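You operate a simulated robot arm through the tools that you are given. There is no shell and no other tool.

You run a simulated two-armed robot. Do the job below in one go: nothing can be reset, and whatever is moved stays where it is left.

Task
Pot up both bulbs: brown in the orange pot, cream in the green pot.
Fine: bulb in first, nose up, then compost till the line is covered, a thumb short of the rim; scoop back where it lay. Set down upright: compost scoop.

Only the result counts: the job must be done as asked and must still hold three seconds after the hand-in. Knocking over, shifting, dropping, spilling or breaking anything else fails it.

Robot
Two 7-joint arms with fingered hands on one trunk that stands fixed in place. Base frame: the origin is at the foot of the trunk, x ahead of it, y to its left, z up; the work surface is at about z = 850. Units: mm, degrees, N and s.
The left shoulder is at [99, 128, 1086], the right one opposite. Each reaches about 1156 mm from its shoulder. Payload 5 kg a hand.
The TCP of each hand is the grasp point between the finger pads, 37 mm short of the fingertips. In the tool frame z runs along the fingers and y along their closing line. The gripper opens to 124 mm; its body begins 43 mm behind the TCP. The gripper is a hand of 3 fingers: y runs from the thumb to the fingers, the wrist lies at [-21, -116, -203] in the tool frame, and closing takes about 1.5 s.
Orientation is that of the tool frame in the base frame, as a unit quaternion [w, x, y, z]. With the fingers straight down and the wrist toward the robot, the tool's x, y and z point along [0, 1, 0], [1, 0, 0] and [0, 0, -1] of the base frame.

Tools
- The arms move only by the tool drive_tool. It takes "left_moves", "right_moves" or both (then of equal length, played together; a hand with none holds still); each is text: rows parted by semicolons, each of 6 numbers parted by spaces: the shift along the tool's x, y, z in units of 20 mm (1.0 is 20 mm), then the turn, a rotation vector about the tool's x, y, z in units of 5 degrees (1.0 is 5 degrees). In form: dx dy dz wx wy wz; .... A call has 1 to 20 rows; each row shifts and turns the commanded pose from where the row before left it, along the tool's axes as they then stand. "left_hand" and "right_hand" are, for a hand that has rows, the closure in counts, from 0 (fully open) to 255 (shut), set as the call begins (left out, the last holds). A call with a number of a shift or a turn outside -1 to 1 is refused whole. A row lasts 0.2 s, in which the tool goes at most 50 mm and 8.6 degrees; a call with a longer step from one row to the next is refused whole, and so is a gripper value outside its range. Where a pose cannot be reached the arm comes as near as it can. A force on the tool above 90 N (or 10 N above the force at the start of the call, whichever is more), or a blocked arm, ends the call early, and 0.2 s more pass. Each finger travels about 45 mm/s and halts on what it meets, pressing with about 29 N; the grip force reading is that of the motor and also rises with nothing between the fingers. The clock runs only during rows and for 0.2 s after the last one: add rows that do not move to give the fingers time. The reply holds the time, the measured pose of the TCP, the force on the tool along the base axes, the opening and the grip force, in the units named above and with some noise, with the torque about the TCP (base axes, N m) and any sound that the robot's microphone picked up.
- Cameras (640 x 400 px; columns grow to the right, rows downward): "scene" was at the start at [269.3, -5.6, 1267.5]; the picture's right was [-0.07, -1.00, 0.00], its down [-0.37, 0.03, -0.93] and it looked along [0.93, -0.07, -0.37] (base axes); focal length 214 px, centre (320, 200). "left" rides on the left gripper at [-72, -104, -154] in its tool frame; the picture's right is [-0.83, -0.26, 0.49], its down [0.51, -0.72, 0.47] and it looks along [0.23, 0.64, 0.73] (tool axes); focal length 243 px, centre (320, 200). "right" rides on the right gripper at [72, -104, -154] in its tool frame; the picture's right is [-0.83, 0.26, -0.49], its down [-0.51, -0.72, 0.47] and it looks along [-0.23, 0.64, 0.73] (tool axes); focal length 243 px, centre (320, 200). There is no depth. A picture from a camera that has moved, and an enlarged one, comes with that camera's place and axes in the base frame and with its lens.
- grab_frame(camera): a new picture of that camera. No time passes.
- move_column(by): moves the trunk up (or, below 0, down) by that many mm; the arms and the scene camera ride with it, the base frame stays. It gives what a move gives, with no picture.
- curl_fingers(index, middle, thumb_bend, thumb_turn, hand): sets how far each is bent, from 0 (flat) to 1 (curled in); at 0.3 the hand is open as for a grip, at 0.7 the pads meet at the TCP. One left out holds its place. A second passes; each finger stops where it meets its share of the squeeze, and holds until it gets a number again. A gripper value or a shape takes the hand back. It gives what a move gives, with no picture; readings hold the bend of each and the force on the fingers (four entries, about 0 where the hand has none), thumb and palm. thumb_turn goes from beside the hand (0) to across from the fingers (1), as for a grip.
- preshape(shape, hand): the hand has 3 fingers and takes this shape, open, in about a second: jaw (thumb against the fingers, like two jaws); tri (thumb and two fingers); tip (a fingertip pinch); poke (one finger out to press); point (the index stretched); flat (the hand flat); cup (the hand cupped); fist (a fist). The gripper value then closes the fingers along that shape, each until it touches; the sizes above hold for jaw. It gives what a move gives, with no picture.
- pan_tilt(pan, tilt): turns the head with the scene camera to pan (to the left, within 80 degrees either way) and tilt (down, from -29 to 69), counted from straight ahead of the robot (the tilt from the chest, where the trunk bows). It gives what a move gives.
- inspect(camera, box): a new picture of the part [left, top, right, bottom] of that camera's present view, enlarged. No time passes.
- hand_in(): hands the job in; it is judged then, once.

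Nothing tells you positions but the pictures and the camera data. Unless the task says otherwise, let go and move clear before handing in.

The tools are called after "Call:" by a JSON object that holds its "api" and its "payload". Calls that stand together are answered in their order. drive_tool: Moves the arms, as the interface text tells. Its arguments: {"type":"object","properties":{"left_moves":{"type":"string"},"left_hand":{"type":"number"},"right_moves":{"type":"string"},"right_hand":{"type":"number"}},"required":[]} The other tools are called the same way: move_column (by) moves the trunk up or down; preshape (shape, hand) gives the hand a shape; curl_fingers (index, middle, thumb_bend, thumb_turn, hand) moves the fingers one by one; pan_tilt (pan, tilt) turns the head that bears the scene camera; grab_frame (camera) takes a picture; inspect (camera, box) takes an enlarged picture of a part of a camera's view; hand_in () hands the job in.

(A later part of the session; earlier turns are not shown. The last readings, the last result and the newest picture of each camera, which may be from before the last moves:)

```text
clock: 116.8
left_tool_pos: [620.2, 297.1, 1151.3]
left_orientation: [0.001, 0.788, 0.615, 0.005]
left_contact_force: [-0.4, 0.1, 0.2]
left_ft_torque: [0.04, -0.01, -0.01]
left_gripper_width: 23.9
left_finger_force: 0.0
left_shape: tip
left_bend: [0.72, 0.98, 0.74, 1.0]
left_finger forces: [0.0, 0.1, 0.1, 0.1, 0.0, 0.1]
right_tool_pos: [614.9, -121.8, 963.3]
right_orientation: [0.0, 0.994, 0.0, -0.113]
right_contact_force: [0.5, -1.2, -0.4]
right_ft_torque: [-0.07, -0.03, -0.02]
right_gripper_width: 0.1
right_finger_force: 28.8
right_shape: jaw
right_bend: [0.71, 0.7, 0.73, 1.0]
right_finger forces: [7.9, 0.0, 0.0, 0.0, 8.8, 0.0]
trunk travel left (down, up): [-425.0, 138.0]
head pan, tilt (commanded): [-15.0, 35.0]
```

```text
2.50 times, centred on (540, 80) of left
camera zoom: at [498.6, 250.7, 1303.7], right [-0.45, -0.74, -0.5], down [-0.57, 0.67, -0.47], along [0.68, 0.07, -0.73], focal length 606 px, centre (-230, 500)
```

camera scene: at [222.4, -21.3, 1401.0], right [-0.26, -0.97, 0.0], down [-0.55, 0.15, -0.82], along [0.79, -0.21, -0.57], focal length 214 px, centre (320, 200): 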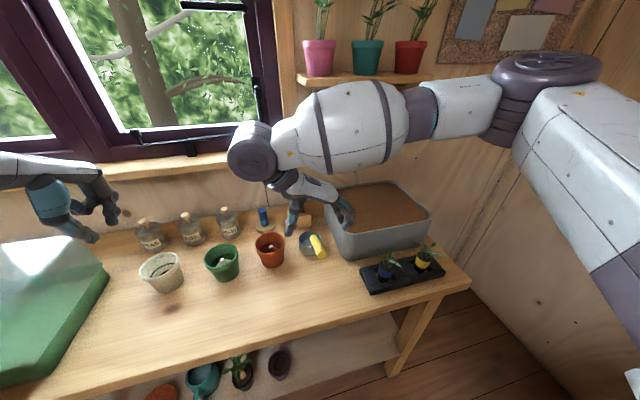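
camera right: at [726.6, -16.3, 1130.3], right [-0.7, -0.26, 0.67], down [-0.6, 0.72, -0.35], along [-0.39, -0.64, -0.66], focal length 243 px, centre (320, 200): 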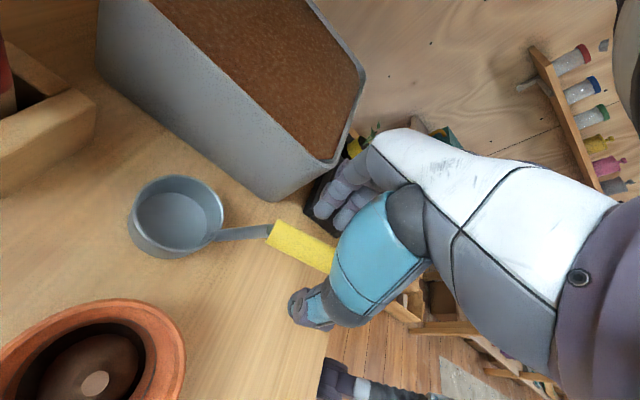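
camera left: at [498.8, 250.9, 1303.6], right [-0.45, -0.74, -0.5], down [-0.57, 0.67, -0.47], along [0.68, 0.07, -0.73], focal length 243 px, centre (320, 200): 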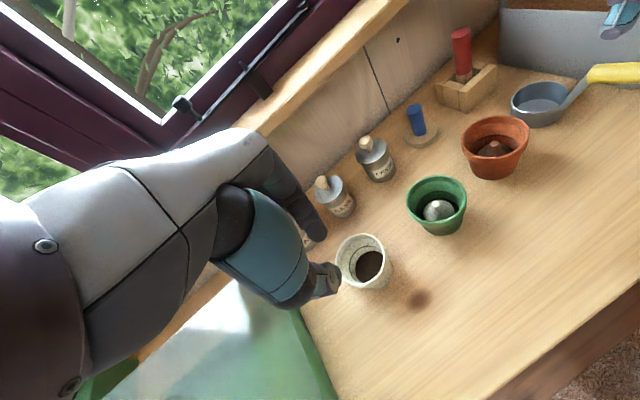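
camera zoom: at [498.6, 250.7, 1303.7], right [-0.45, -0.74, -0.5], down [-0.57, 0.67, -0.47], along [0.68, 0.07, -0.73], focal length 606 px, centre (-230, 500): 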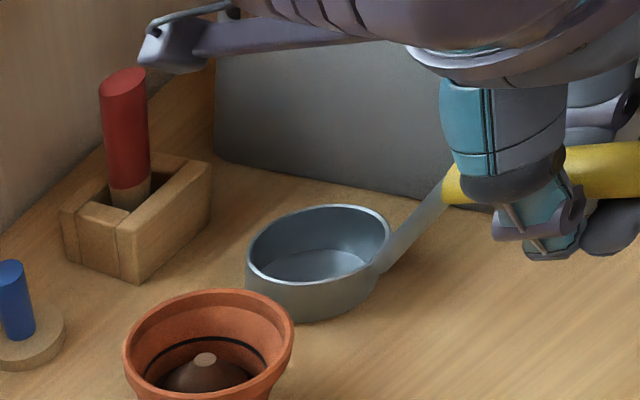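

The fingertips met under the handle, so it's caged but not squeezed. I'll reopen, raise the hand about 18 mm so the distal pads clamp it, and close again.

Call:
{"api": "drive_tool", "payload": {"right_moves": "0 0 0 0 0 0;0 0 0 0 0 0;0 0 0 0 0 0;0 0 0 0 0 0;0 0 0 0 0 0;0 0 -0.45 0 0 0;0 0 -0.45 0 0 0;0 0 0 0 0 0", "right_hand": 120}}

Call:
{"api": "inspect", "payload": {"camera": "scene", "box": [285, 205, 365, 260]}}

Call:
{"api": "grab_frame", "payload": {"camera": "right"}}

```text
clock: 118.6
left_tool_pos: [620.4, 295.1, 1150.3]
left_orientation: [0.001, 0.789, 0.615, 0.005]
left_contact_force: [-0.5, 0.1, 0.4]
left_ft_torque: [-0.01, -0.01, 0.02]
left_gripper_width: 24.1
left_finger_force: 0.1
left_shape: tip
left_bend: [0.72, 0.98, 0.74, 1.0]
left_finger forces: [0.1, 0.0, 0.0, 0.1, 0.0, 0.1]
right_tool_pos: [617.7, -121.3, 981.4]
right_orientation: [-0.001, 0.994, 0.0, -0.113]
right_contact_force: [0.2, -0.4, -0.4]
right_ft_torque: [-0.02, -0.01, -0.01]
right_gripper_width: 65.3
right_finger_force: 0.0
right_shape: jaw
right_bend: [0.74, 0.44, 0.68, 1.0]
right_finger forces: [0.0, 0.0, 0.0, 0.0, 0.0, 0.0]
trunk travel left (down, up): [-425.0, 138.0]
head pan, tilt (commanded): [-15.0, 35.0]
```

```text
7.27 times, centred on (325, 232) of scene
camera zoom: at [222.8, -21.9, 1400.8], right [-0.26, -0.97, 0.0], down [-0.55, 0.15, -0.82], along [0.79, -0.21, -0.57], focal length 1560 px, centre (284, -36)
```

zoom: 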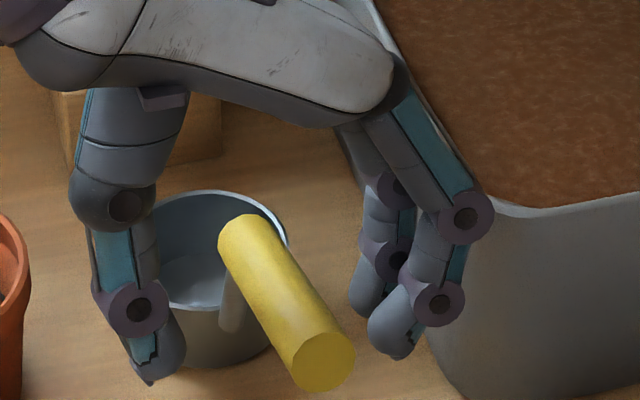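

```text
taken
camera right: at [723.4, -17.7, 1115.4], right [-0.7, -0.26, 0.67], down [-0.6, 0.72, -0.35], along [-0.39, -0.64, -0.66], focal length 243 px, centre (320, 200)
```

right: 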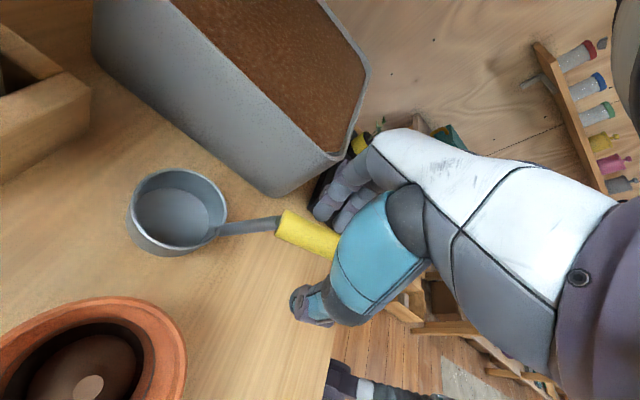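

Call:
{"api": "drive_tool", "payload": {"right_moves": "0 0.25 0 0 0 -0.7;0 0 0 0 0 0;0 0 0 0 0 0;0 0 0 0 0 0;0 0 0 0 0 0;0 0 0 0 0 0;0 0 0 0 0 0;0 0 0 0 0 0;0 0 0 0 0 0;0 0 0 0 0 0", "right_hand": 255}}

Call:
{"api": "inspect", "payload": {"camera": "scene", "box": [285, 205, 365, 260]}}

Call:
{"api": "inspect", "payload": {"camera": "left", "box": [440, 0, 640, 160]}}

```text
clock: 120.8
left_tool_pos: [619.2, 296.7, 1151.9]
left_orientation: [0.001, 0.788, 0.615, 0.005]
left_contact_force: [-0.6, -0.5, 0.0]
left_ft_torque: [-0.03, 0.05, -0.01]
left_gripper_width: 24.1
left_finger_force: 0.0
left_shape: tip
left_bend: [0.72, 0.98, 0.74, 1.0]
left_finger forces: [0.1, 0.1, 0.1, 0.1, 0.0, 0.1]
right_tool_pos: [616.8, -126.8, 981.0]
right_orientation: [-0.003, 0.993, 0.031, -0.112]
right_contact_force: [-0.2, 0.4, -0.5]
right_ft_torque: [0.0, 0.01, -0.03]
right_gripper_width: 12.4
right_finger_force: 29.1
right_shape: jaw
right_bend: [0.73, 0.72, 0.78, 1.0]
right_finger forces: [11.8, 0.6, 0.1, 0.0, 16.7, 0.0]
trunk travel left (down, up): [-425.0, 138.0]
head pan, tilt (commanded): [-15.0, 35.0]
```

```text
7.27 times, centred on (325, 232) of scene
camera zoom: at [222.7, -21.8, 1400.9], right [-0.26, -0.97, 0.0], down [-0.55, 0.15, -0.82], along [0.79, -0.21, -0.57], focal length 1560 px, centre (284, -36)
```

zoom: 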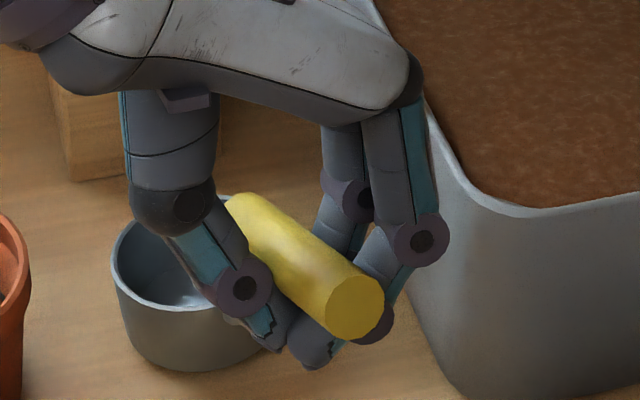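

```text
2.50 times, centred on (540, 80) of left
camera zoom: at [498.6, 250.7, 1303.7], right [-0.45, -0.74, -0.5], down [-0.57, 0.67, -0.47], along [0.68, 0.07, -0.73], focal length 606 px, centre (-230, 500)
```

zoom: 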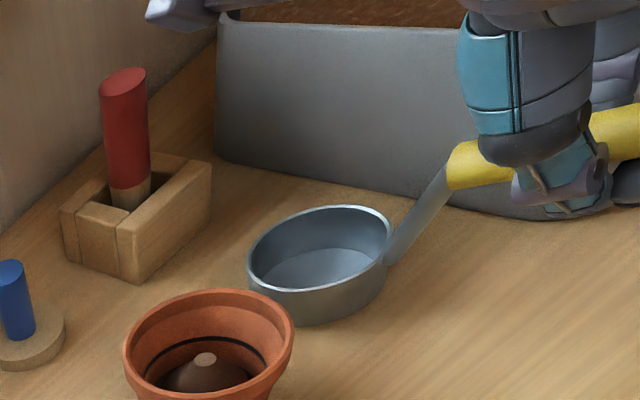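

Call:
{"api": "inspect", "payload": {"camera": "scene", "box": [260, 190, 400, 280]}}

Call:
{"api": "inspect", "payload": {"camera": "right", "box": [100, 120, 400, 320]}}

```text
4.44 times, centred on (330, 235) of scene
camera zoom: at [222.7, -21.8, 1400.9], right [-0.26, -0.97, 0.0], down [-0.55, 0.15, -0.82], along [0.79, -0.21, -0.57], focal length 953 px, centre (276, 44)
```

zoom: 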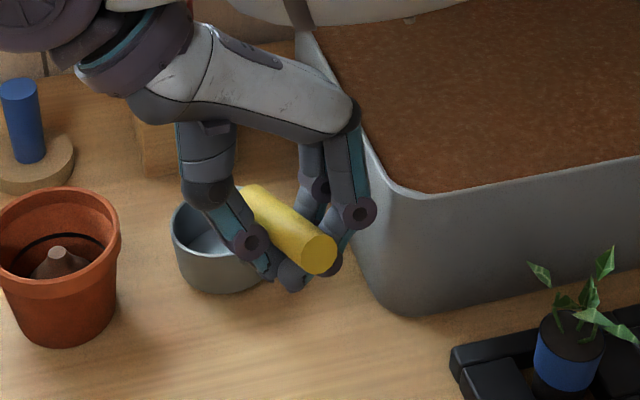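

```text
2.00 times, centred on (250, 220) of right
camera zoom: at [716.2, -18.1, 1116.7], right [-0.68, -0.31, 0.66], down [-0.64, 0.69, -0.34], along [-0.35, -0.65, -0.67], focal length 485 px, centre (460, 160)
```

zoom: 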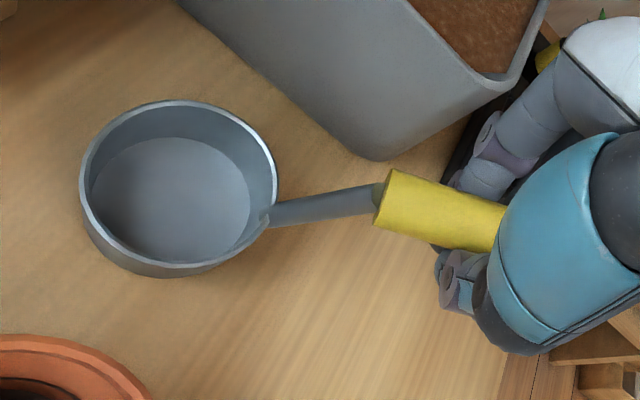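

The distal pads form a V under the handle and just wedge it upward. A power grip will hold better. I'll reopen, lower so the handle sits close to the palm, then curl the fingers right round it.

Call:
{"api": "drive_tool", "payload": {"right_moves": "0 0 0 0 0 0;0 0 0 0 0 0;0 0 0 0 0 0;0 0 0 0 0 0;0 0 0 0 0 0;0 0 0 0 0 0;0 0 0 0 0 0", "right_hand": 120}}

Call:
{"api": "inspect", "payload": {"camera": "scene", "box": [285, 205, 365, 260]}}

Call:
{"api": "inspect", "payload": {"camera": "right", "box": [100, 120, 400, 320]}}

Call:
{"api": "inspect", "payload": {"camera": "left", "box": [440, 0, 640, 160]}}

```text
clock: 122.4
left_tool_pos: [621.2, 296.7, 1151.1]
left_orientation: [0.0, 0.788, 0.615, 0.006]
left_contact_force: [0.4, 0.0, -1.2]
left_ft_torque: [0.02, 0.01, -0.01]
left_gripper_width: 24.1
left_finger_force: 0.1
left_shape: tip
left_bend: [0.72, 0.98, 0.74, 1.0]
left_finger forces: [0.0, 0.0, 0.0, 0.0, 0.1, 0.1]
right_tool_pos: [616.7, -126.4, 981.5]
right_orientation: [-0.004, 0.993, 0.031, -0.114]
right_contact_force: [0.5, -0.9, 0.2]
right_ft_torque: [0.03, 0.01, -0.05]
right_gripper_width: 65.0
right_finger_force: 0.1
right_shape: jaw
right_bend: [0.74, 0.44, 0.68, 1.0]
right_finger forces: [0.0, 0.0, 0.0, 0.1, 0.0, 0.0]
trunk travel left (down, up): [-425.0, 138.0]
head pan, tilt (commanded): [-15.0, 35.0]
```

```text
7.27 times, centred on (325, 232) of scene
camera zoom: at [222.6, -21.8, 1400.9], right [-0.26, -0.97, 0.0], down [-0.55, 0.15, -0.82], along [0.79, -0.21, -0.57], focal length 1560 px, centre (284, -36)
```

zoom: 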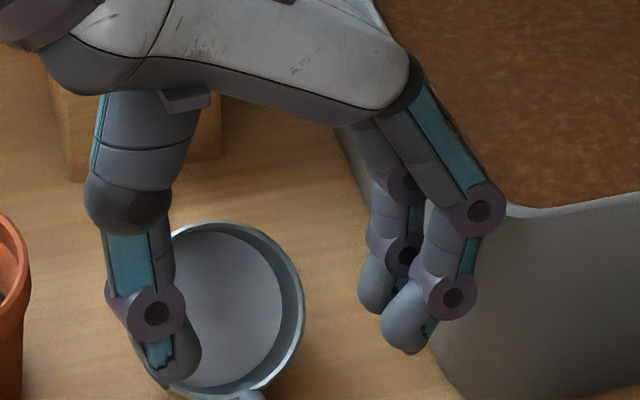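

```text
2.00 times, centred on (250, 220) of right
camera zoom: at [716.1, -18.1, 1116.7], right [-0.68, -0.31, 0.66], down [-0.64, 0.69, -0.34], along [-0.35, -0.65, -0.67], focal length 485 px, centre (460, 160)
```

zoom: 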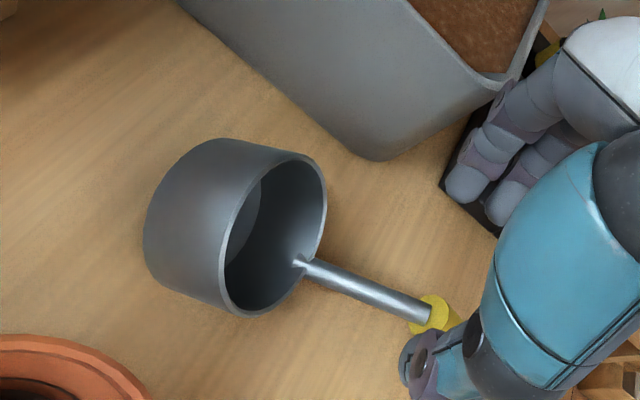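

```text
2.50 times, centred on (540, 80) of left
camera zoom: at [498.5, 250.7, 1303.7], right [-0.45, -0.74, -0.5], down [-0.57, 0.67, -0.47], along [0.68, 0.07, -0.73], focal length 606 px, centre (-230, 500)
```

zoom: 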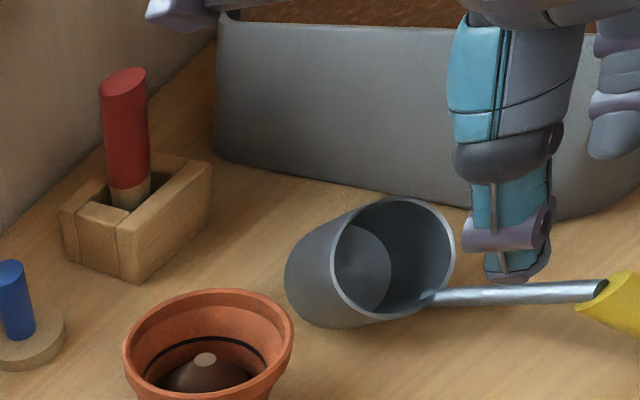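

The scoop tipped back when I let go: the handle end is now down on the bench. Nothing else was touched. I'll look closely at how it lies so I can re-grip it properly.

Call:
{"api": "drive_tool", "payload": {"right_moves": "0 0 -0.8 0 0 0;0 0 -0.8 0 0 0;0 0 -0.8 0 0 0;0 0 -0.8 0 0 0;0 0 -0.8 0 0 0;0 0 -0.8 0 0 0"}}

Call:
{"api": "inspect", "payload": {"camera": "scene", "box": [240, 190, 400, 300]}}

Call:
{"api": "grab_frame", "payload": {"camera": "right"}}

Call:
{"api": "inspect", "payload": {"camera": "left", "box": [480, 40, 640, 160]}}

```text
clock: 123.8
left_tool_pos: [619.2, 297.0, 1150.9]
left_orientation: [0.001, 0.789, 0.615, 0.005]
left_contact_force: [-0.3, 0.2, 0.1]
left_ft_torque: [-0.03, 0.0, -0.02]
left_gripper_width: 24.3
left_finger_force: 0.0
left_shape: tip
left_bend: [0.72, 0.98, 0.74, 1.0]
left_finger forces: [0.0, 0.0, 0.0, 0.0, 0.0, 0.0]
right_tool_pos: [638.3, -126.6, 1073.5]
right_orientation: [-0.004, 0.993, 0.03, -0.112]
right_contact_force: [0.7, 0.8, 0.5]
right_ft_torque: [-0.01, 0.01, 0.03]
right_gripper_width: 65.0
right_finger_force: 0.0
right_shape: jaw
right_bend: [0.74, 0.44, 0.68, 1.0]
right_finger forces: [0.0, 0.0, 0.1, 0.0, 0.1, 0.0]
trunk travel left (down, up): [-425.0, 138.0]
head pan, tilt (commanded): [-15.0, 35.0]
```

```text
3.64 times, centred on (320, 245) of scene
camera zoom: at [222.1, -21.6, 1401.0], right [-0.26, -0.97, 0.0], down [-0.55, 0.15, -0.82], along [0.79, -0.21, -0.57], focal length 780 px, centre (320, 36)
```

zoom: 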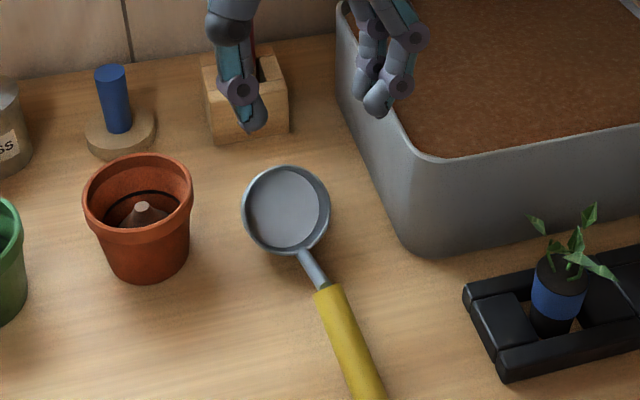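

```text
taken
camera right: at [738.5, -18.2, 1208.8], right [-0.68, -0.31, 0.66], down [-0.64, 0.69, -0.34], along [-0.35, -0.65, -0.67], focal length 243 px, centre (320, 200)
```

right: 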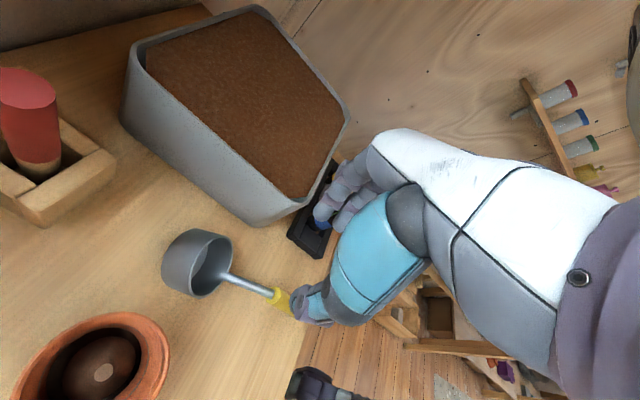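

```text
3.33 times, centred on (560, 100) of left
camera zoom: at [498.1, 250.9, 1303.9], right [-0.45, -0.74, -0.5], down [-0.57, 0.67, -0.47], along [0.69, 0.07, -0.72], focal length 809 px, centre (-480, 533)
```

zoom: 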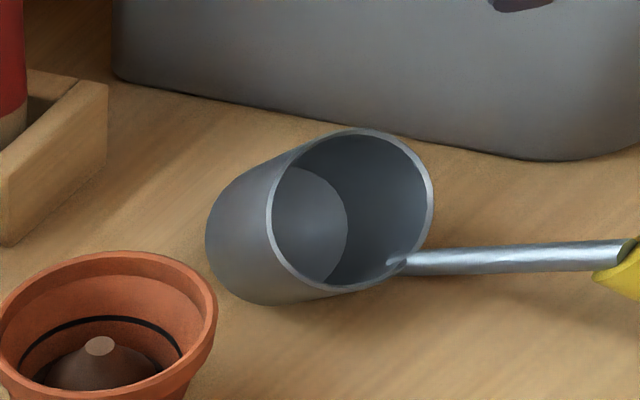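

Call:
{"api": "inspect", "payload": {"camera": "scene", "box": [260, 220, 400, 340]}}

Call:
{"api": "grab_frame", "payload": {"camera": "left"}}

```text
3.33 times, centred on (330, 280) of scene
camera zoom: at [222.1, -21.6, 1401.0], right [-0.26, -0.97, 0.0], down [-0.55, 0.15, -0.82], along [0.79, -0.21, -0.57], focal length 715 px, centre (287, -67)
```

zoom: 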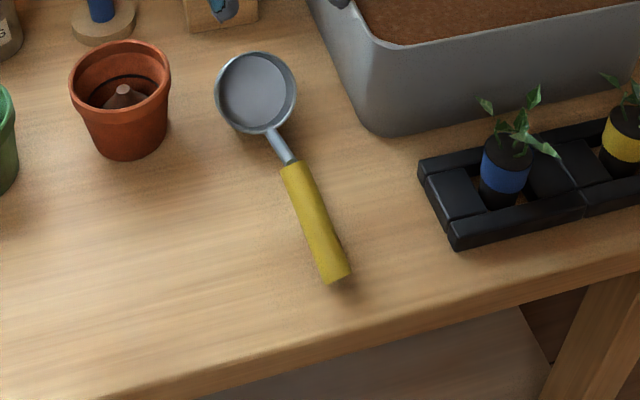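

```text
taken
camera left: at [498.1, 250.9, 1303.9], right [-0.45, -0.74, -0.5], down [-0.57, 0.67, -0.47], along [0.69, 0.07, -0.72], focal length 243 px, centre (320, 200)
```

left: 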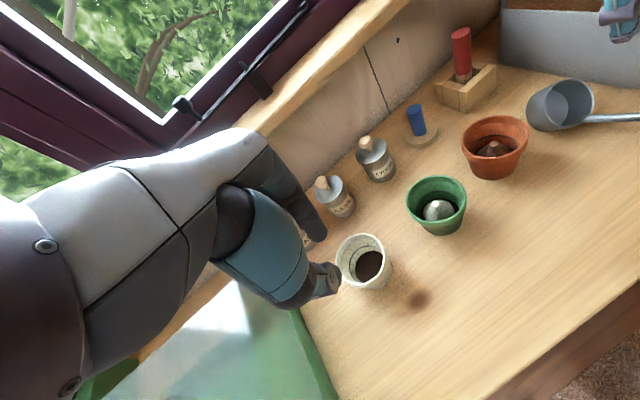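

The scoop rests stably with its handle end on the bench, and it can be picked up again. Before re-gripping, I'll try a full curl in free air to see what hollow the fingers make for a 24 mm handle.

Call:
{"api": "curl_fingers", "payload": {"hand": "right", "index": 0.85, "middle": 0.85, "thumb_bend": 0.5, "thumb_turn": 1}}

Call:
{"api": "inspect", "payload": {"camera": "scene", "box": [270, 150, 370, 230]}}

Call:
{"api": "curl_fingers", "payload": {"hand": "right", "index": 1.0, "middle": 1.0, "thumb_bend": 0.6}}

Call:
{"api": "inspect", "payload": {"camera": "scene", "box": [270, 150, 370, 230]}}

```text
clock: 124.8
left_tool_pos: [619.8, 295.8, 1152.5]
left_orientation: [0.001, 0.788, 0.615, 0.004]
left_contact_force: [0.4, 1.1, 1.2]
left_ft_torque: [-0.01, 0.03, 0.0]
left_gripper_width: 24.2
left_finger_force: 0.1
left_shape: tip
left_bend: [0.72, 0.98, 0.74, 1.0]
left_finger forces: [0.0, 0.0, 0.0, 0.1, 0.1, 0.0]
right_tool_pos: [639.7, -127.7, 1072.0]
right_orientation: [-0.003, 0.993, 0.031, -0.112]
right_contact_force: [-0.3, 1.0, 0.2]
right_ft_torque: [-0.03, 0.0, -0.03]
right_gripper_width: 30.7
right_finger_force: 0.0
right_shape: fingers
right_bend: [0.85, 0.85, 0.5, 1.0]
right_finger forces: [0.0, 0.0, 0.0, 0.1, 0.0, 0.0]
trunk travel left (down, up): [-425.0, 138.0]
head pan, tilt (commanded): [-15.0, 35.0]
```

```text
5.00 times, centred on (320, 190) of scene
camera zoom: at [222.6, -21.7, 1400.9], right [-0.26, -0.97, 0.0], down [-0.55, 0.15, -0.82], along [0.79, -0.21, -0.57], focal length 1072 px, centre (320, 250)
```

zoom: 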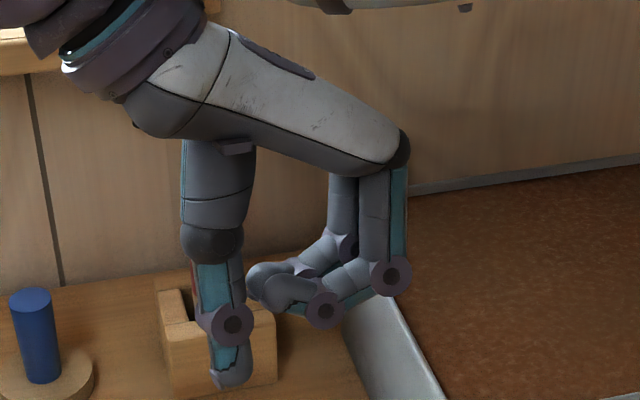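

```text
clock: 125.8
left_tool_pos: [620.9, 296.4, 1151.9]
left_orientation: [0.0, 0.789, 0.615, 0.005]
left_contact_force: [0.1, -0.1, -0.4]
left_ft_torque: [0.02, 0.02, 0.03]
left_gripper_width: 24.0
left_finger_force: 0.0
left_shape: tip
left_bend: [0.72, 0.98, 0.74, 1.0]
left_finger forces: [0.1, 0.1, 0.0, 0.0, 0.1, 0.2]
right_tool_pos: [639.6, -126.9, 1071.8]
right_orientation: [-0.004, 0.993, 0.031, -0.112]
right_contact_force: [0.5, 0.5, -0.6]
right_ft_torque: [0.02, -0.01, 0.01]
right_gripper_width: 64.7
right_finger_force: 0.0
right_shape: fingers
right_bend: [1.0, 1.0, 0.6, 1.0]
right_finger forces: [0.0, 0.1, 0.1, 0.0, 0.1, 0.1]
trunk travel left (down, up): [-425.0, 138.0]
head pan, tilt (commanded): [-15.0, 35.0]
```

```text
5.00 times, centred on (320, 190) of scene
camera zoom: at [222.6, -21.8, 1400.9], right [-0.26, -0.97, 0.0], down [-0.55, 0.15, -0.82], along [0.79, -0.21, -0.57], focal length 1072 px, centre (320, 250)
```

zoom: 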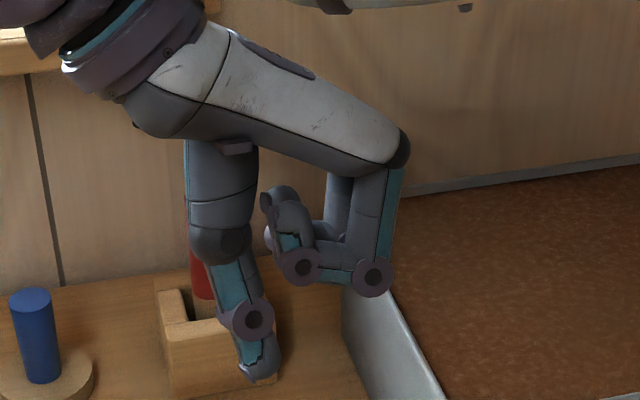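

I now understand the hand: the distal pads only wedge a handle, while fully curled index and middle fingers clamp it firmly between their own links. For that the scoop must be standing. So I'll first cradle the lying handle from below and swing the scoop back upright about its rear edge. I approach with fingers vertical over the handle's front half.

Call:
{"api": "preshape", "payload": {"shape": "jaw", "hand": "right"}}

Call:
{"api": "drive_tool", "payload": {"right_moves": "0 0 0 0 0.87 -0.23;0 0 0 0 0.87 -0.23;0 0 0 0 0.87 -0.23;-0.66 -0.063 0.9 0 0 0;-0.66 -0.063 0.9 0 0 0;-0.66 -0.063 0.9 0 0 0;-0.66 -0.063 0.9 0 0 0;-0.66 -0.063 0.9 0 0 0;-0.66 -0.063 0.9 0 0 0;0 0 0 0 0 0", "right_hand": 120}}

Call:
{"api": "inspect", "payload": {"camera": "scene", "box": [260, 200, 400, 310]}}

Call:
{"api": "grab_frame", "payload": {"camera": "right"}}

```text
clock: 126.7
left_tool_pos: [620.5, 295.0, 1150.9]
left_orientation: [0.001, 0.788, 0.615, 0.004]
left_contact_force: [0.0, -0.4, 0.3]
left_ft_torque: [0.02, 0.0, -0.01]
left_gripper_width: 24.3
left_finger_force: 0.0
left_shape: tip
left_bend: [0.72, 0.98, 0.74, 1.0]
left_finger forces: [0.0, 0.1, 0.0, 0.1, 0.0, 0.1]
right_tool_pos: [639.6, -127.5, 1072.2]
right_orientation: [-0.003, 0.993, 0.031, -0.113]
right_contact_force: [0.2, 0.3, 0.1]
right_ft_torque: [-0.01, -0.01, -0.02]
right_gripper_width: 123.3
right_finger_force: 0.1
right_shape: jaw
right_bend: [0.3, 0.3, 0.3, 0.98]
right_finger forces: [0.0, 0.0, 0.0, 0.1, 0.0, 0.0]
trunk travel left (down, up): [-425.0, 138.0]
head pan, tilt (commanded): [-15.0, 35.0]
```

```text
clock: 128.9
left_tool_pos: [619.8, 296.6, 1151.3]
left_orientation: [0.001, 0.789, 0.614, 0.005]
left_contact_force: [-0.2, 0.3, 0.8]
left_ft_torque: [0.02, 0.0, 0.01]
left_gripper_width: 24.2
left_finger_force: 0.1
left_shape: tip
left_bend: [0.72, 0.98, 0.74, 1.0]
left_finger forces: [0.0, 0.0, 0.0, 0.0, 0.0, 0.0]
right_tool_pos: [561.1, -126.8, 965.9]
right_orientation: [-0.01, 0.998, 0.061, 0.001]
right_contact_force: [-0.9, 1.0, 0.3]
right_ft_torque: [0.02, -0.02, 0.0]
right_gripper_width: 66.1
right_finger_force: 0.1
right_shape: jaw
right_bend: [0.74, 0.44, 0.68, 1.0]
right_finger forces: [0.0, 0.0, 0.0, 0.1, 0.1, 0.0]
trunk travel left (down, up): [-425.0, 138.0]
head pan, tilt (commanded): [-15.0, 35.0]
```

```text
3.64 times, centred on (330, 255) of scene
camera zoom: at [222.5, -21.6, 1401.0], right [-0.26, -0.97, 0.0], down [-0.55, 0.15, -0.82], along [0.79, -0.21, -0.57], focal length 780 px, centre (284, 0)
```

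zoom: 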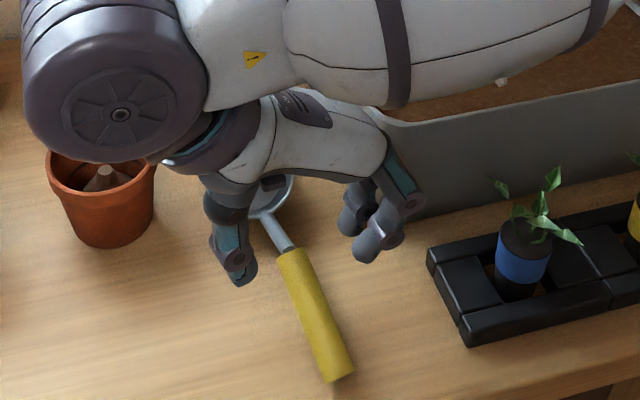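

```text
taken
camera right: at [620.9, -17.5, 1121.8], right [-0.79, -0.37, 0.48], down [-0.59, 0.67, -0.46], along [-0.15, -0.65, -0.75], focal length 243 px, centre (320, 200)
```

right: 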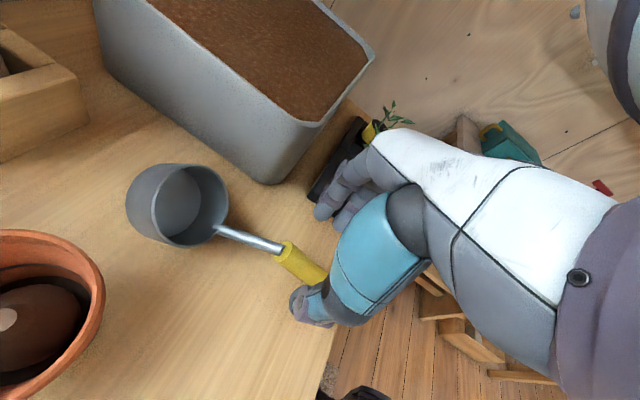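

Well centred over the handle. Down to cradle height, keeping the tips above the bench.

Call:
{"api": "drive_tool", "payload": {"right_moves": "0 0 0.7 0 0 0;0 0 0.7 0 0 0;0 0 0.7 0 0 0;0 0 0.6 0 0 0;0 0 0 0 0 0"}}

Call:
{"api": "inspect", "payload": {"camera": "scene", "box": [280, 230, 380, 310]}}

Call:
{"api": "inspect", "payload": {"camera": "right", "box": [220, 180, 420, 340]}}

```text
clock: 130.1
left_tool_pos: [619.1, 295.3, 1151.5]
left_orientation: [0.001, 0.788, 0.615, 0.005]
left_contact_force: [0.1, -0.1, 1.4]
left_ft_torque: [-0.01, -0.01, 0.0]
left_gripper_width: 24.1
left_finger_force: 0.1
left_shape: tip
left_bend: [0.72, 0.98, 0.74, 1.0]
left_finger forces: [0.1, 0.1, 0.0, 0.0, 0.0, 0.0]
right_tool_pos: [558.6, -124.3, 911.2]
right_orientation: [-0.009, 0.998, 0.06, 0.001]
right_contact_force: [-0.3, -0.1, 0.5]
right_ft_torque: [-0.01, -0.01, -0.03]
right_gripper_width: 66.2
right_finger_force: 0.2
right_shape: jaw
right_bend: [0.74, 0.44, 0.68, 1.0]
right_finger forces: [0.0, 0.0, 0.0, 0.0, 0.0, 0.1]
trunk travel left (down, up): [-425.0, 138.0]
head pan, tilt (commanded): [-15.0, 35.0]
```

```text
5.00 times, centred on (330, 270) of scene
camera zoom: at [222.3, -21.7, 1401.0], right [-0.26, -0.97, 0.0], down [-0.55, 0.15, -0.82], along [0.79, -0.21, -0.57], focal length 1072 px, centre (270, -150)
```

zoom: 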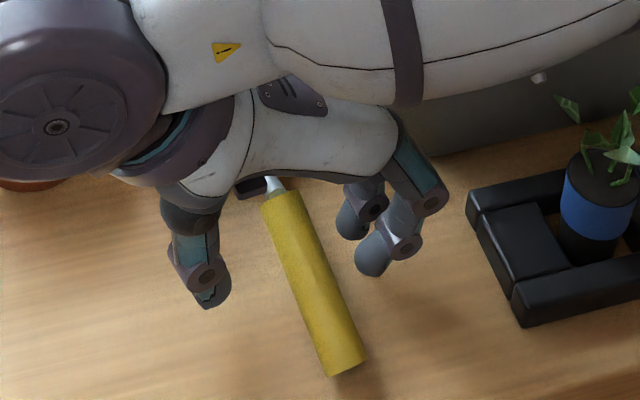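

```text
2.50 times, centred on (320, 260) of right
camera zoom: at [619.8, -14.5, 1067.9], right [-0.79, -0.37, 0.48], down [-0.59, 0.67, -0.46], along [-0.15, -0.65, -0.75], focal length 606 px, centre (320, 50)
```

zoom: 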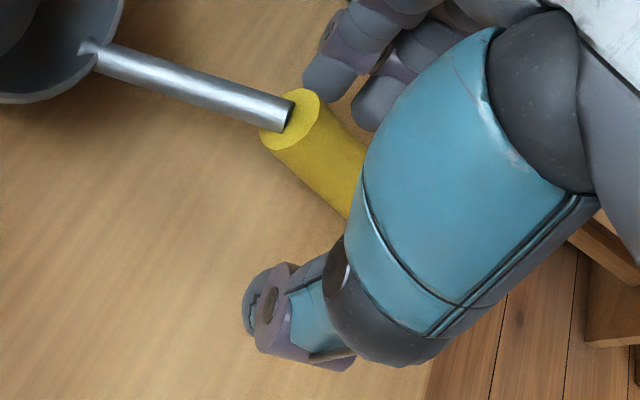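

Call:
{"api": "drive_tool", "payload": {"right_moves": "0 0 0 0 0 0;0 0 0 0 0 0;0 0 0 0 0 0;0 0 0 0 0 0;0 0 0 0 0 0;0 0 0 0 0 0;0 0 0 0 0 0", "right_hand": 240}}

Call:
{"api": "inspect", "payload": {"camera": "scene", "box": [280, 230, 380, 310]}}

Call:
{"api": "inspect", "payload": {"camera": "right", "box": [100, 120, 400, 340]}}

```text
clock: 131.7
left_tool_pos: [619.9, 295.6, 1151.3]
left_orientation: [0.0, 0.788, 0.615, 0.005]
left_contact_force: [-0.5, 0.5, 0.2]
left_ft_torque: [0.01, -0.01, 0.02]
left_gripper_width: 24.2
left_finger_force: 0.1
left_shape: tip
left_bend: [0.72, 0.98, 0.74, 1.0]
left_finger forces: [0.0, 0.0, 0.0, 0.1, 0.0, 0.0]
right_tool_pos: [559.2, -124.2, 911.2]
right_orientation: [-0.011, 0.998, 0.06, 0.001]
right_contact_force: [-0.5, -0.2, -0.6]
right_ft_torque: [-0.02, 0.05, 0.0]
right_gripper_width: 17.6
right_finger_force: 28.9
right_shape: jaw
right_bend: [0.72, 0.61, 0.75, 1.0]
right_finger forces: [14.1, 9.1, 0.0, 0.1, 23.0, 0.0]
trunk travel left (down, up): [-425.0, 138.0]
head pan, tilt (commanded): [-15.0, 35.0]
```

```text
5.00 times, centred on (330, 270) of scene
camera zoom: at [222.7, -21.8, 1400.9], right [-0.26, -0.97, 0.0], down [-0.55, 0.15, -0.82], along [0.79, -0.21, -0.57], focal length 1072 px, centre (270, -150)
```

zoom: 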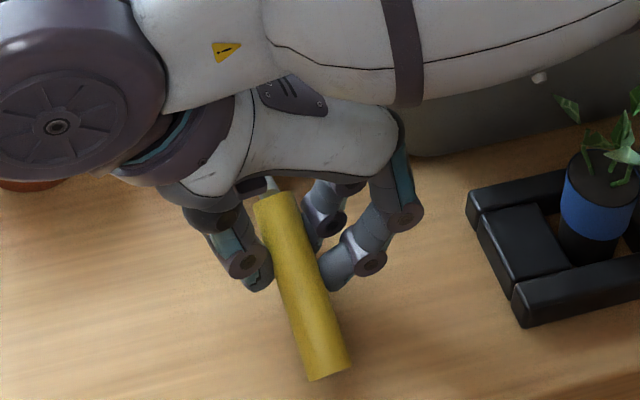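

```text
1.82 times, centred on (250, 230) of right
camera zoom: at [620.0, -14.6, 1067.7], right [-0.79, -0.37, 0.48], down [-0.59, 0.67, -0.46], along [-0.15, -0.65, -0.75], focal length 441 px, centre (447, 146)
```

zoom: 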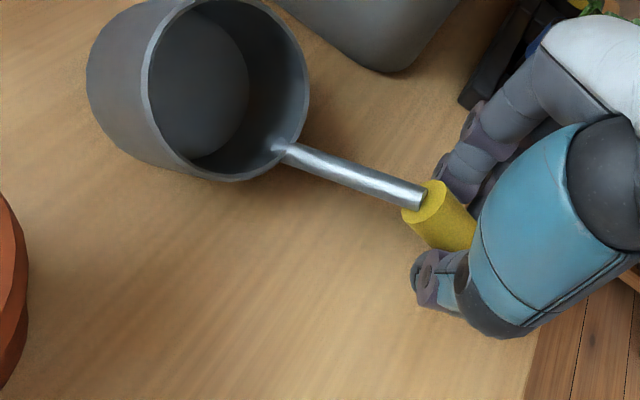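

This time all three fingers share the load evenly (14+9 against 23 N), a solid pinch. I'll lift slowly and see how the scoop behaves.

Call:
{"api": "drive_tool", "payload": {"right_moves": "0 0 -0.3 0 0 0;0 0 -0.4 0 0 0;0 0 -0.4 0 0 0;0 0 -0.4 0 0 0;0 0 0 0 0 0"}}

Call:
{"api": "inspect", "payload": {"camera": "scene", "box": [260, 200, 400, 310]}}

Call:
{"api": "grab_frame", "payload": {"camera": "right"}}

Call:
{"api": "inspect", "payload": {"camera": "left", "box": [480, 40, 640, 160]}}

```text
clock: 132.9
left_tool_pos: [620.1, 295.2, 1150.9]
left_orientation: [0.001, 0.788, 0.615, 0.005]
left_contact_force: [0.4, -0.3, 1.1]
left_ft_torque: [-0.05, 0.0, -0.03]
left_gripper_width: 24.4
left_finger_force: 0.0
left_shape: tip
left_bend: [0.72, 0.98, 0.74, 1.0]
left_finger forces: [0.0, 0.0, 0.1, 0.0, 0.1, 0.0]
right_tool_pos: [560.2, -124.4, 941.7]
right_orientation: [-0.01, 0.998, 0.059, 0.001]
right_contact_force: [0.2, 0.4, -1.8]
right_ft_torque: [-0.01, 0.05, 0.03]
right_gripper_width: 17.9
right_finger_force: 29.1
right_shape: jaw
right_bend: [0.72, 0.61, 0.75, 1.0]
right_finger forces: [15.4, 9.4, 0.0, 0.0, 23.3, 0.0]
trunk travel left (down, up): [-425.0, 138.0]
head pan, tilt (commanded): [-15.0, 35.0]
```

```text
3.64 times, centred on (330, 255) of scene
camera zoom: at [222.9, -21.9, 1400.8], right [-0.26, -0.97, 0.0], down [-0.55, 0.15, -0.82], along [0.79, -0.21, -0.57], focal length 780 px, centre (284, 0)
```

zoom: 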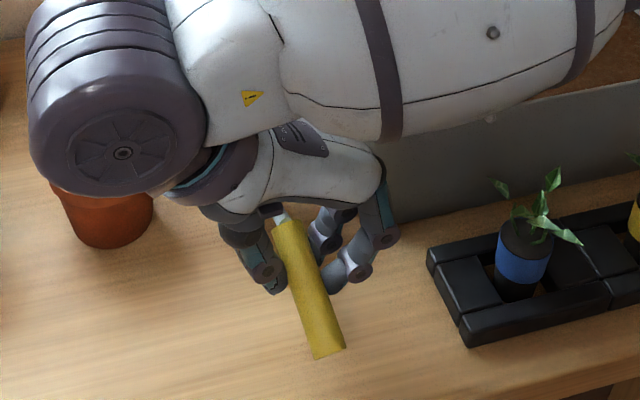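

```text
taken
camera right: at [620.8, -15.8, 1098.7], right [-0.79, -0.37, 0.48], down [-0.59, 0.67, -0.46], along [-0.15, -0.65, -0.75], focal length 243 px, centre (320, 200)
```

right: 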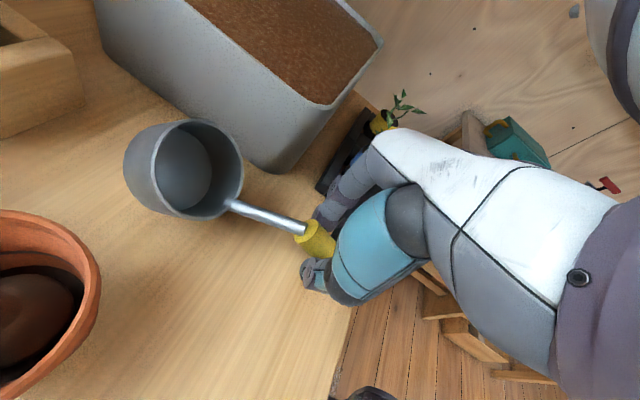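

```text
3.33 times, centred on (560, 100) of left
camera zoom: at [498.9, 250.6, 1303.6], right [-0.45, -0.74, -0.5], down [-0.57, 0.67, -0.47], along [0.68, 0.07, -0.73], focal length 809 px, centre (-480, 533)
```

zoom: 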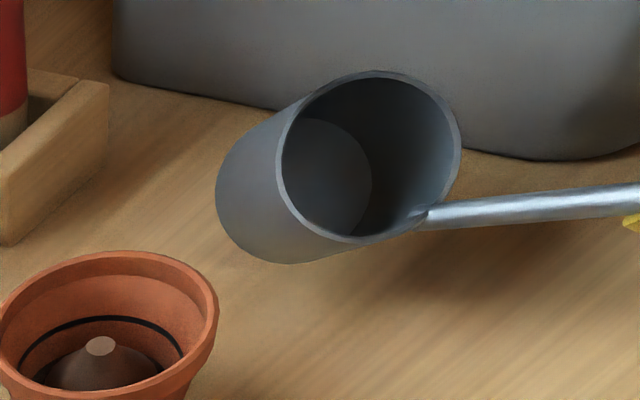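

The whole scoop came up rigidly, held firmly. I'll raise it well clear and then pitch the hand forward about 43° to bring the cup level.

Call:
{"api": "drive_tool", "payload": {"right_moves": "0 0 -0.7 0 0 0;0 0 -0.9 0 0 0;0 0 -0.9 0 0 0;0 0 -0.9 0 0 0;0 0 -0.9 0 0 0;0 0 -0.9 0 0 0;0 0 -0.9 0 0 0;0 0 -0.9 0 0 0;0 0 -0.7 0 0 0;0 0 0 0 0 0"}}

Call:
{"api": "drive_tool", "payload": {"right_moves": "0 0 0 0 -0.7 0;0 0 0 0 -0.8 0;0 0 0 0 -0.8 0;0 0 0 0 -0.8 0;0 0 0 0 -0.8 0;0 0 0 0 -0.8 0;0 0 0 0 0 0"}}

Call:
{"api": "grab_frame", "payload": {"camera": "scene"}}

Call:
{"api": "grab_frame", "payload": {"camera": "right"}}

Call:
{"api": "grab_frame", "payload": {"camera": "left"}}

```text
clock: 135.1
left_tool_pos: [619.7, 295.8, 1151.7]
left_orientation: [0.001, 0.789, 0.615, 0.006]
left_contact_force: [-0.7, -0.3, 0.2]
left_ft_torque: [-0.02, 0.03, 0.02]
left_gripper_width: 24.2
left_finger_force: 0.0
left_shape: tip
left_bend: [0.72, 0.98, 0.74, 1.0]
left_finger forces: [0.0, 0.0, 0.1, 0.0, 0.0, 0.0]
right_tool_pos: [560.4, -128.9, 1094.7]
right_orientation: [-0.01, 0.998, 0.06, 0.001]
right_contact_force: [0.6, -0.4, -1.7]
right_ft_torque: [-0.02, 0.13, 0.01]
right_gripper_width: 17.9
right_finger_force: 28.6
right_shape: jaw
right_bend: [0.72, 0.61, 0.75, 1.0]
right_finger forces: [15.2, 9.4, 0.0, 0.1, 23.2, 0.0]
trunk travel left (down, up): [-425.0, 138.0]
head pan, tilt (commanded): [-15.0, 35.0]
```

```text
clock: 136.7
left_tool_pos: [619.7, 295.6, 1151.6]
left_orientation: [0.0, 0.789, 0.615, 0.004]
left_contact_force: [0.2, -0.2, 0.7]
left_ft_torque: [-0.02, 0.0, 0.03]
left_gripper_width: 24.2
left_finger_force: 0.0
left_shape: tip
left_bend: [0.72, 0.98, 0.74, 1.0]
left_finger forces: [0.0, 0.1, 0.1, 0.0, 0.0, 0.0]
right_tool_pos: [558.3, -128.8, 1095.2]
right_orientation: [0.002, 0.977, 0.06, -0.204]
right_contact_force: [0.9, -0.7, -1.0]
right_ft_torque: [0.0, 0.1, 0.01]
right_gripper_width: 17.7
right_finger_force: 28.8
right_shape: jaw
right_bend: [0.72, 0.61, 0.75, 1.0]
right_finger forces: [15.1, 9.5, 0.1, 0.1, 23.1, 0.1]
trunk travel left (down, up): [-425.0, 138.0]
head pan, tilt (commanded): [-15.0, 35.0]
```

```text
taken
camera scene: at [222.6, -22.1, 1400.9], right [-0.26, -0.97, 0.0], down [-0.55, 0.15, -0.82], along [0.79, -0.21, -0.57], focal length 214 px, centre (320, 200)
```

scene: 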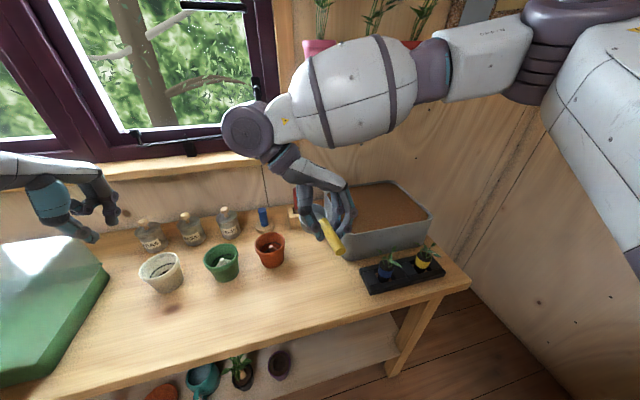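

```text
taken
camera right: at [674.6, -11.1, 1210.5], right [-0.53, -0.34, 0.78], down [-0.73, 0.64, -0.22], along [-0.42, -0.68, -0.59], focal length 243 px, centre (320, 200)
```

right: 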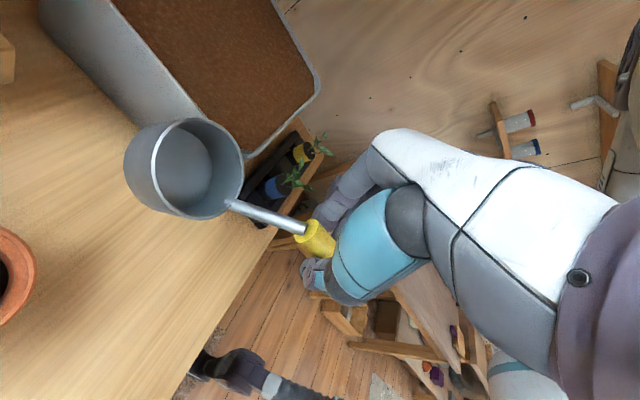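

```text
taken
camera left: at [498.6, 250.4, 1303.8], right [-0.45, -0.74, -0.5], down [-0.57, 0.67, -0.47], along [0.68, 0.07, -0.73], focal length 243 px, centre (320, 200)
```

left: 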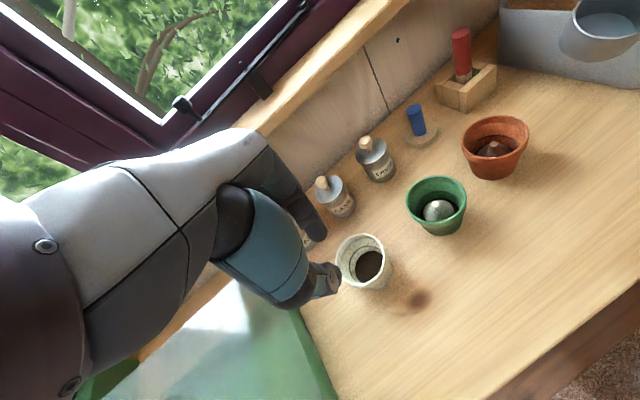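

Rigid in the hand. Pitching on toward level.

Call:
{"api": "drive_tool", "payload": {"right_moves": "0 0 0 0 -1 0;0 0 0 0 -1 0;0 0 0 0 -1 0;0 0 0 0 -1 0;0 0 0 0 0 0"}}

Call:
{"api": "grab_frame", "payload": {"camera": "scene"}}

Call:
{"api": "inspect", "payload": {"camera": "left", "box": [480, 0, 640, 120]}}

Call:
{"api": "grab_frame", "payload": {"camera": "right"}}

```text
clock: 137.9
left_tool_pos: [618.9, 294.6, 1150.3]
left_orientation: [0.0, 0.788, 0.615, 0.005]
left_contact_force: [-0.6, -1.3, 0.5]
left_ft_torque: [0.03, 0.04, 0.0]
left_gripper_width: 24.3
left_finger_force: 0.1
left_shape: tip
left_bend: [0.72, 0.98, 0.74, 1.0]
left_finger forces: [0.1, 0.0, 0.1, 0.0, 0.0, 0.0]
right_tool_pos: [558.7, -128.4, 1096.0]
right_orientation: [0.012, 0.927, 0.06, -0.37]
right_contact_force: [-0.6, 0.3, -0.2]
right_ft_torque: [0.04, 0.07, -0.01]
right_gripper_width: 18.0
right_finger_force: 28.3
right_shape: jaw
right_bend: [0.72, 0.61, 0.75, 1.0]
right_finger forces: [14.7, 9.5, 0.1, 0.1, 23.2, 0.0]
trunk travel left (down, up): [-425.0, 138.0]
head pan, tilt (commanded): [-15.0, 35.0]
```

```text
taken
camera scene: at [222.5, -22.5, 1400.9], right [-0.26, -0.97, 0.0], down [-0.55, 0.15, -0.82], along [0.79, -0.21, -0.57], focal length 214 px, centre (320, 200)
```

scene: 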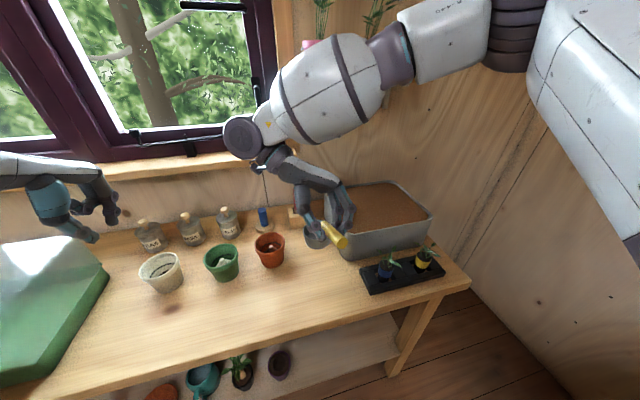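

```text
3.33 times, centred on (560, 60) of left
camera zoom: at [498.4, 250.1, 1303.9], right [-0.45, -0.74, -0.5], down [-0.57, 0.67, -0.47], along [0.68, 0.07, -0.73], focal length 809 px, centre (-480, 667)
```

zoom: 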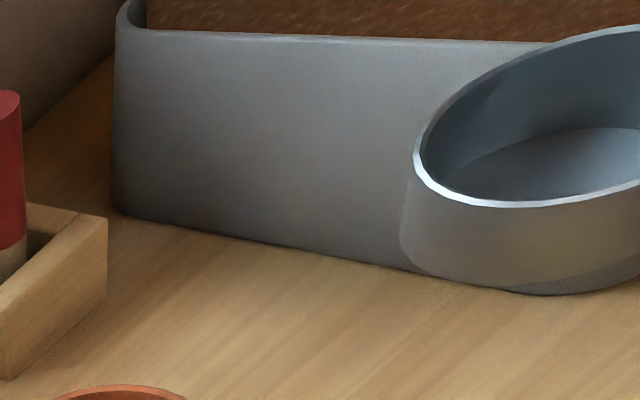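

```text
taken
camera right: at [705.0, -7.3, 1160.4], right [-0.23, -0.31, 0.92], down [-0.77, 0.63, 0.02], along [-0.59, -0.71, -0.39], focal length 243 px, centre (320, 200)
```

right: 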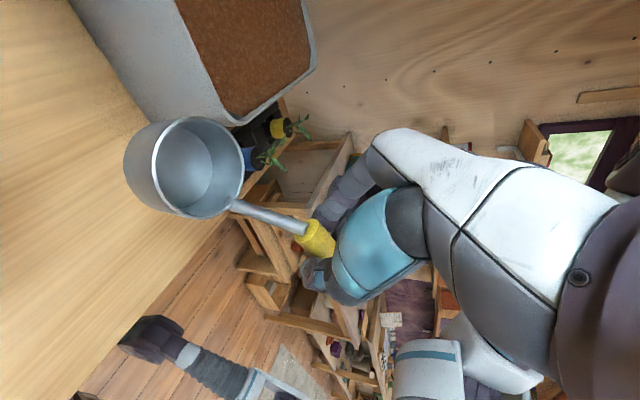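

Call:
{"api": "inspect", "payload": {"camera": "scene", "box": [270, 190, 370, 270]}}

Call:
{"api": "grab_frame", "payload": {"camera": "left"}}

```text
5.00 times, centred on (320, 230) of scene
camera zoom: at [222.5, -22.5, 1400.9], right [-0.26, -0.97, 0.0], down [-0.55, 0.15, -0.82], along [0.79, -0.21, -0.57], focal length 1072 px, centre (320, 50)
```

zoom: 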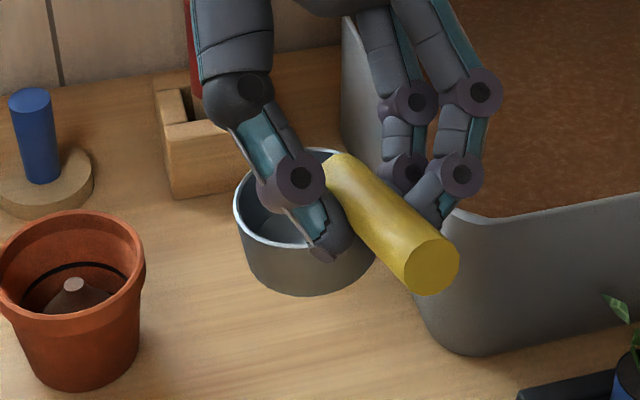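

```text
taken
camera left: at [498.4, 250.1, 1303.9], right [-0.45, -0.74, -0.5], down [-0.57, 0.67, -0.47], along [0.68, 0.07, -0.73], focal length 243 px, centre (320, 200)
```

left: 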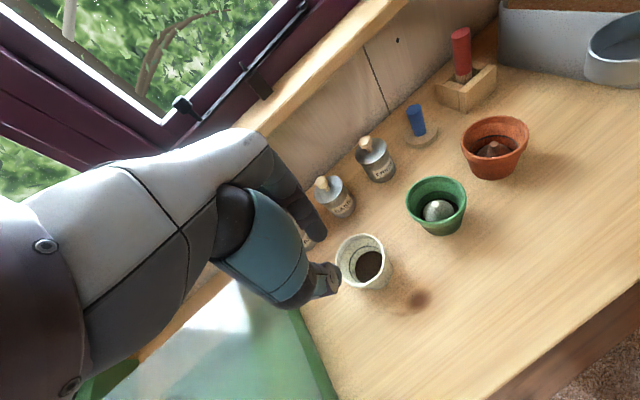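

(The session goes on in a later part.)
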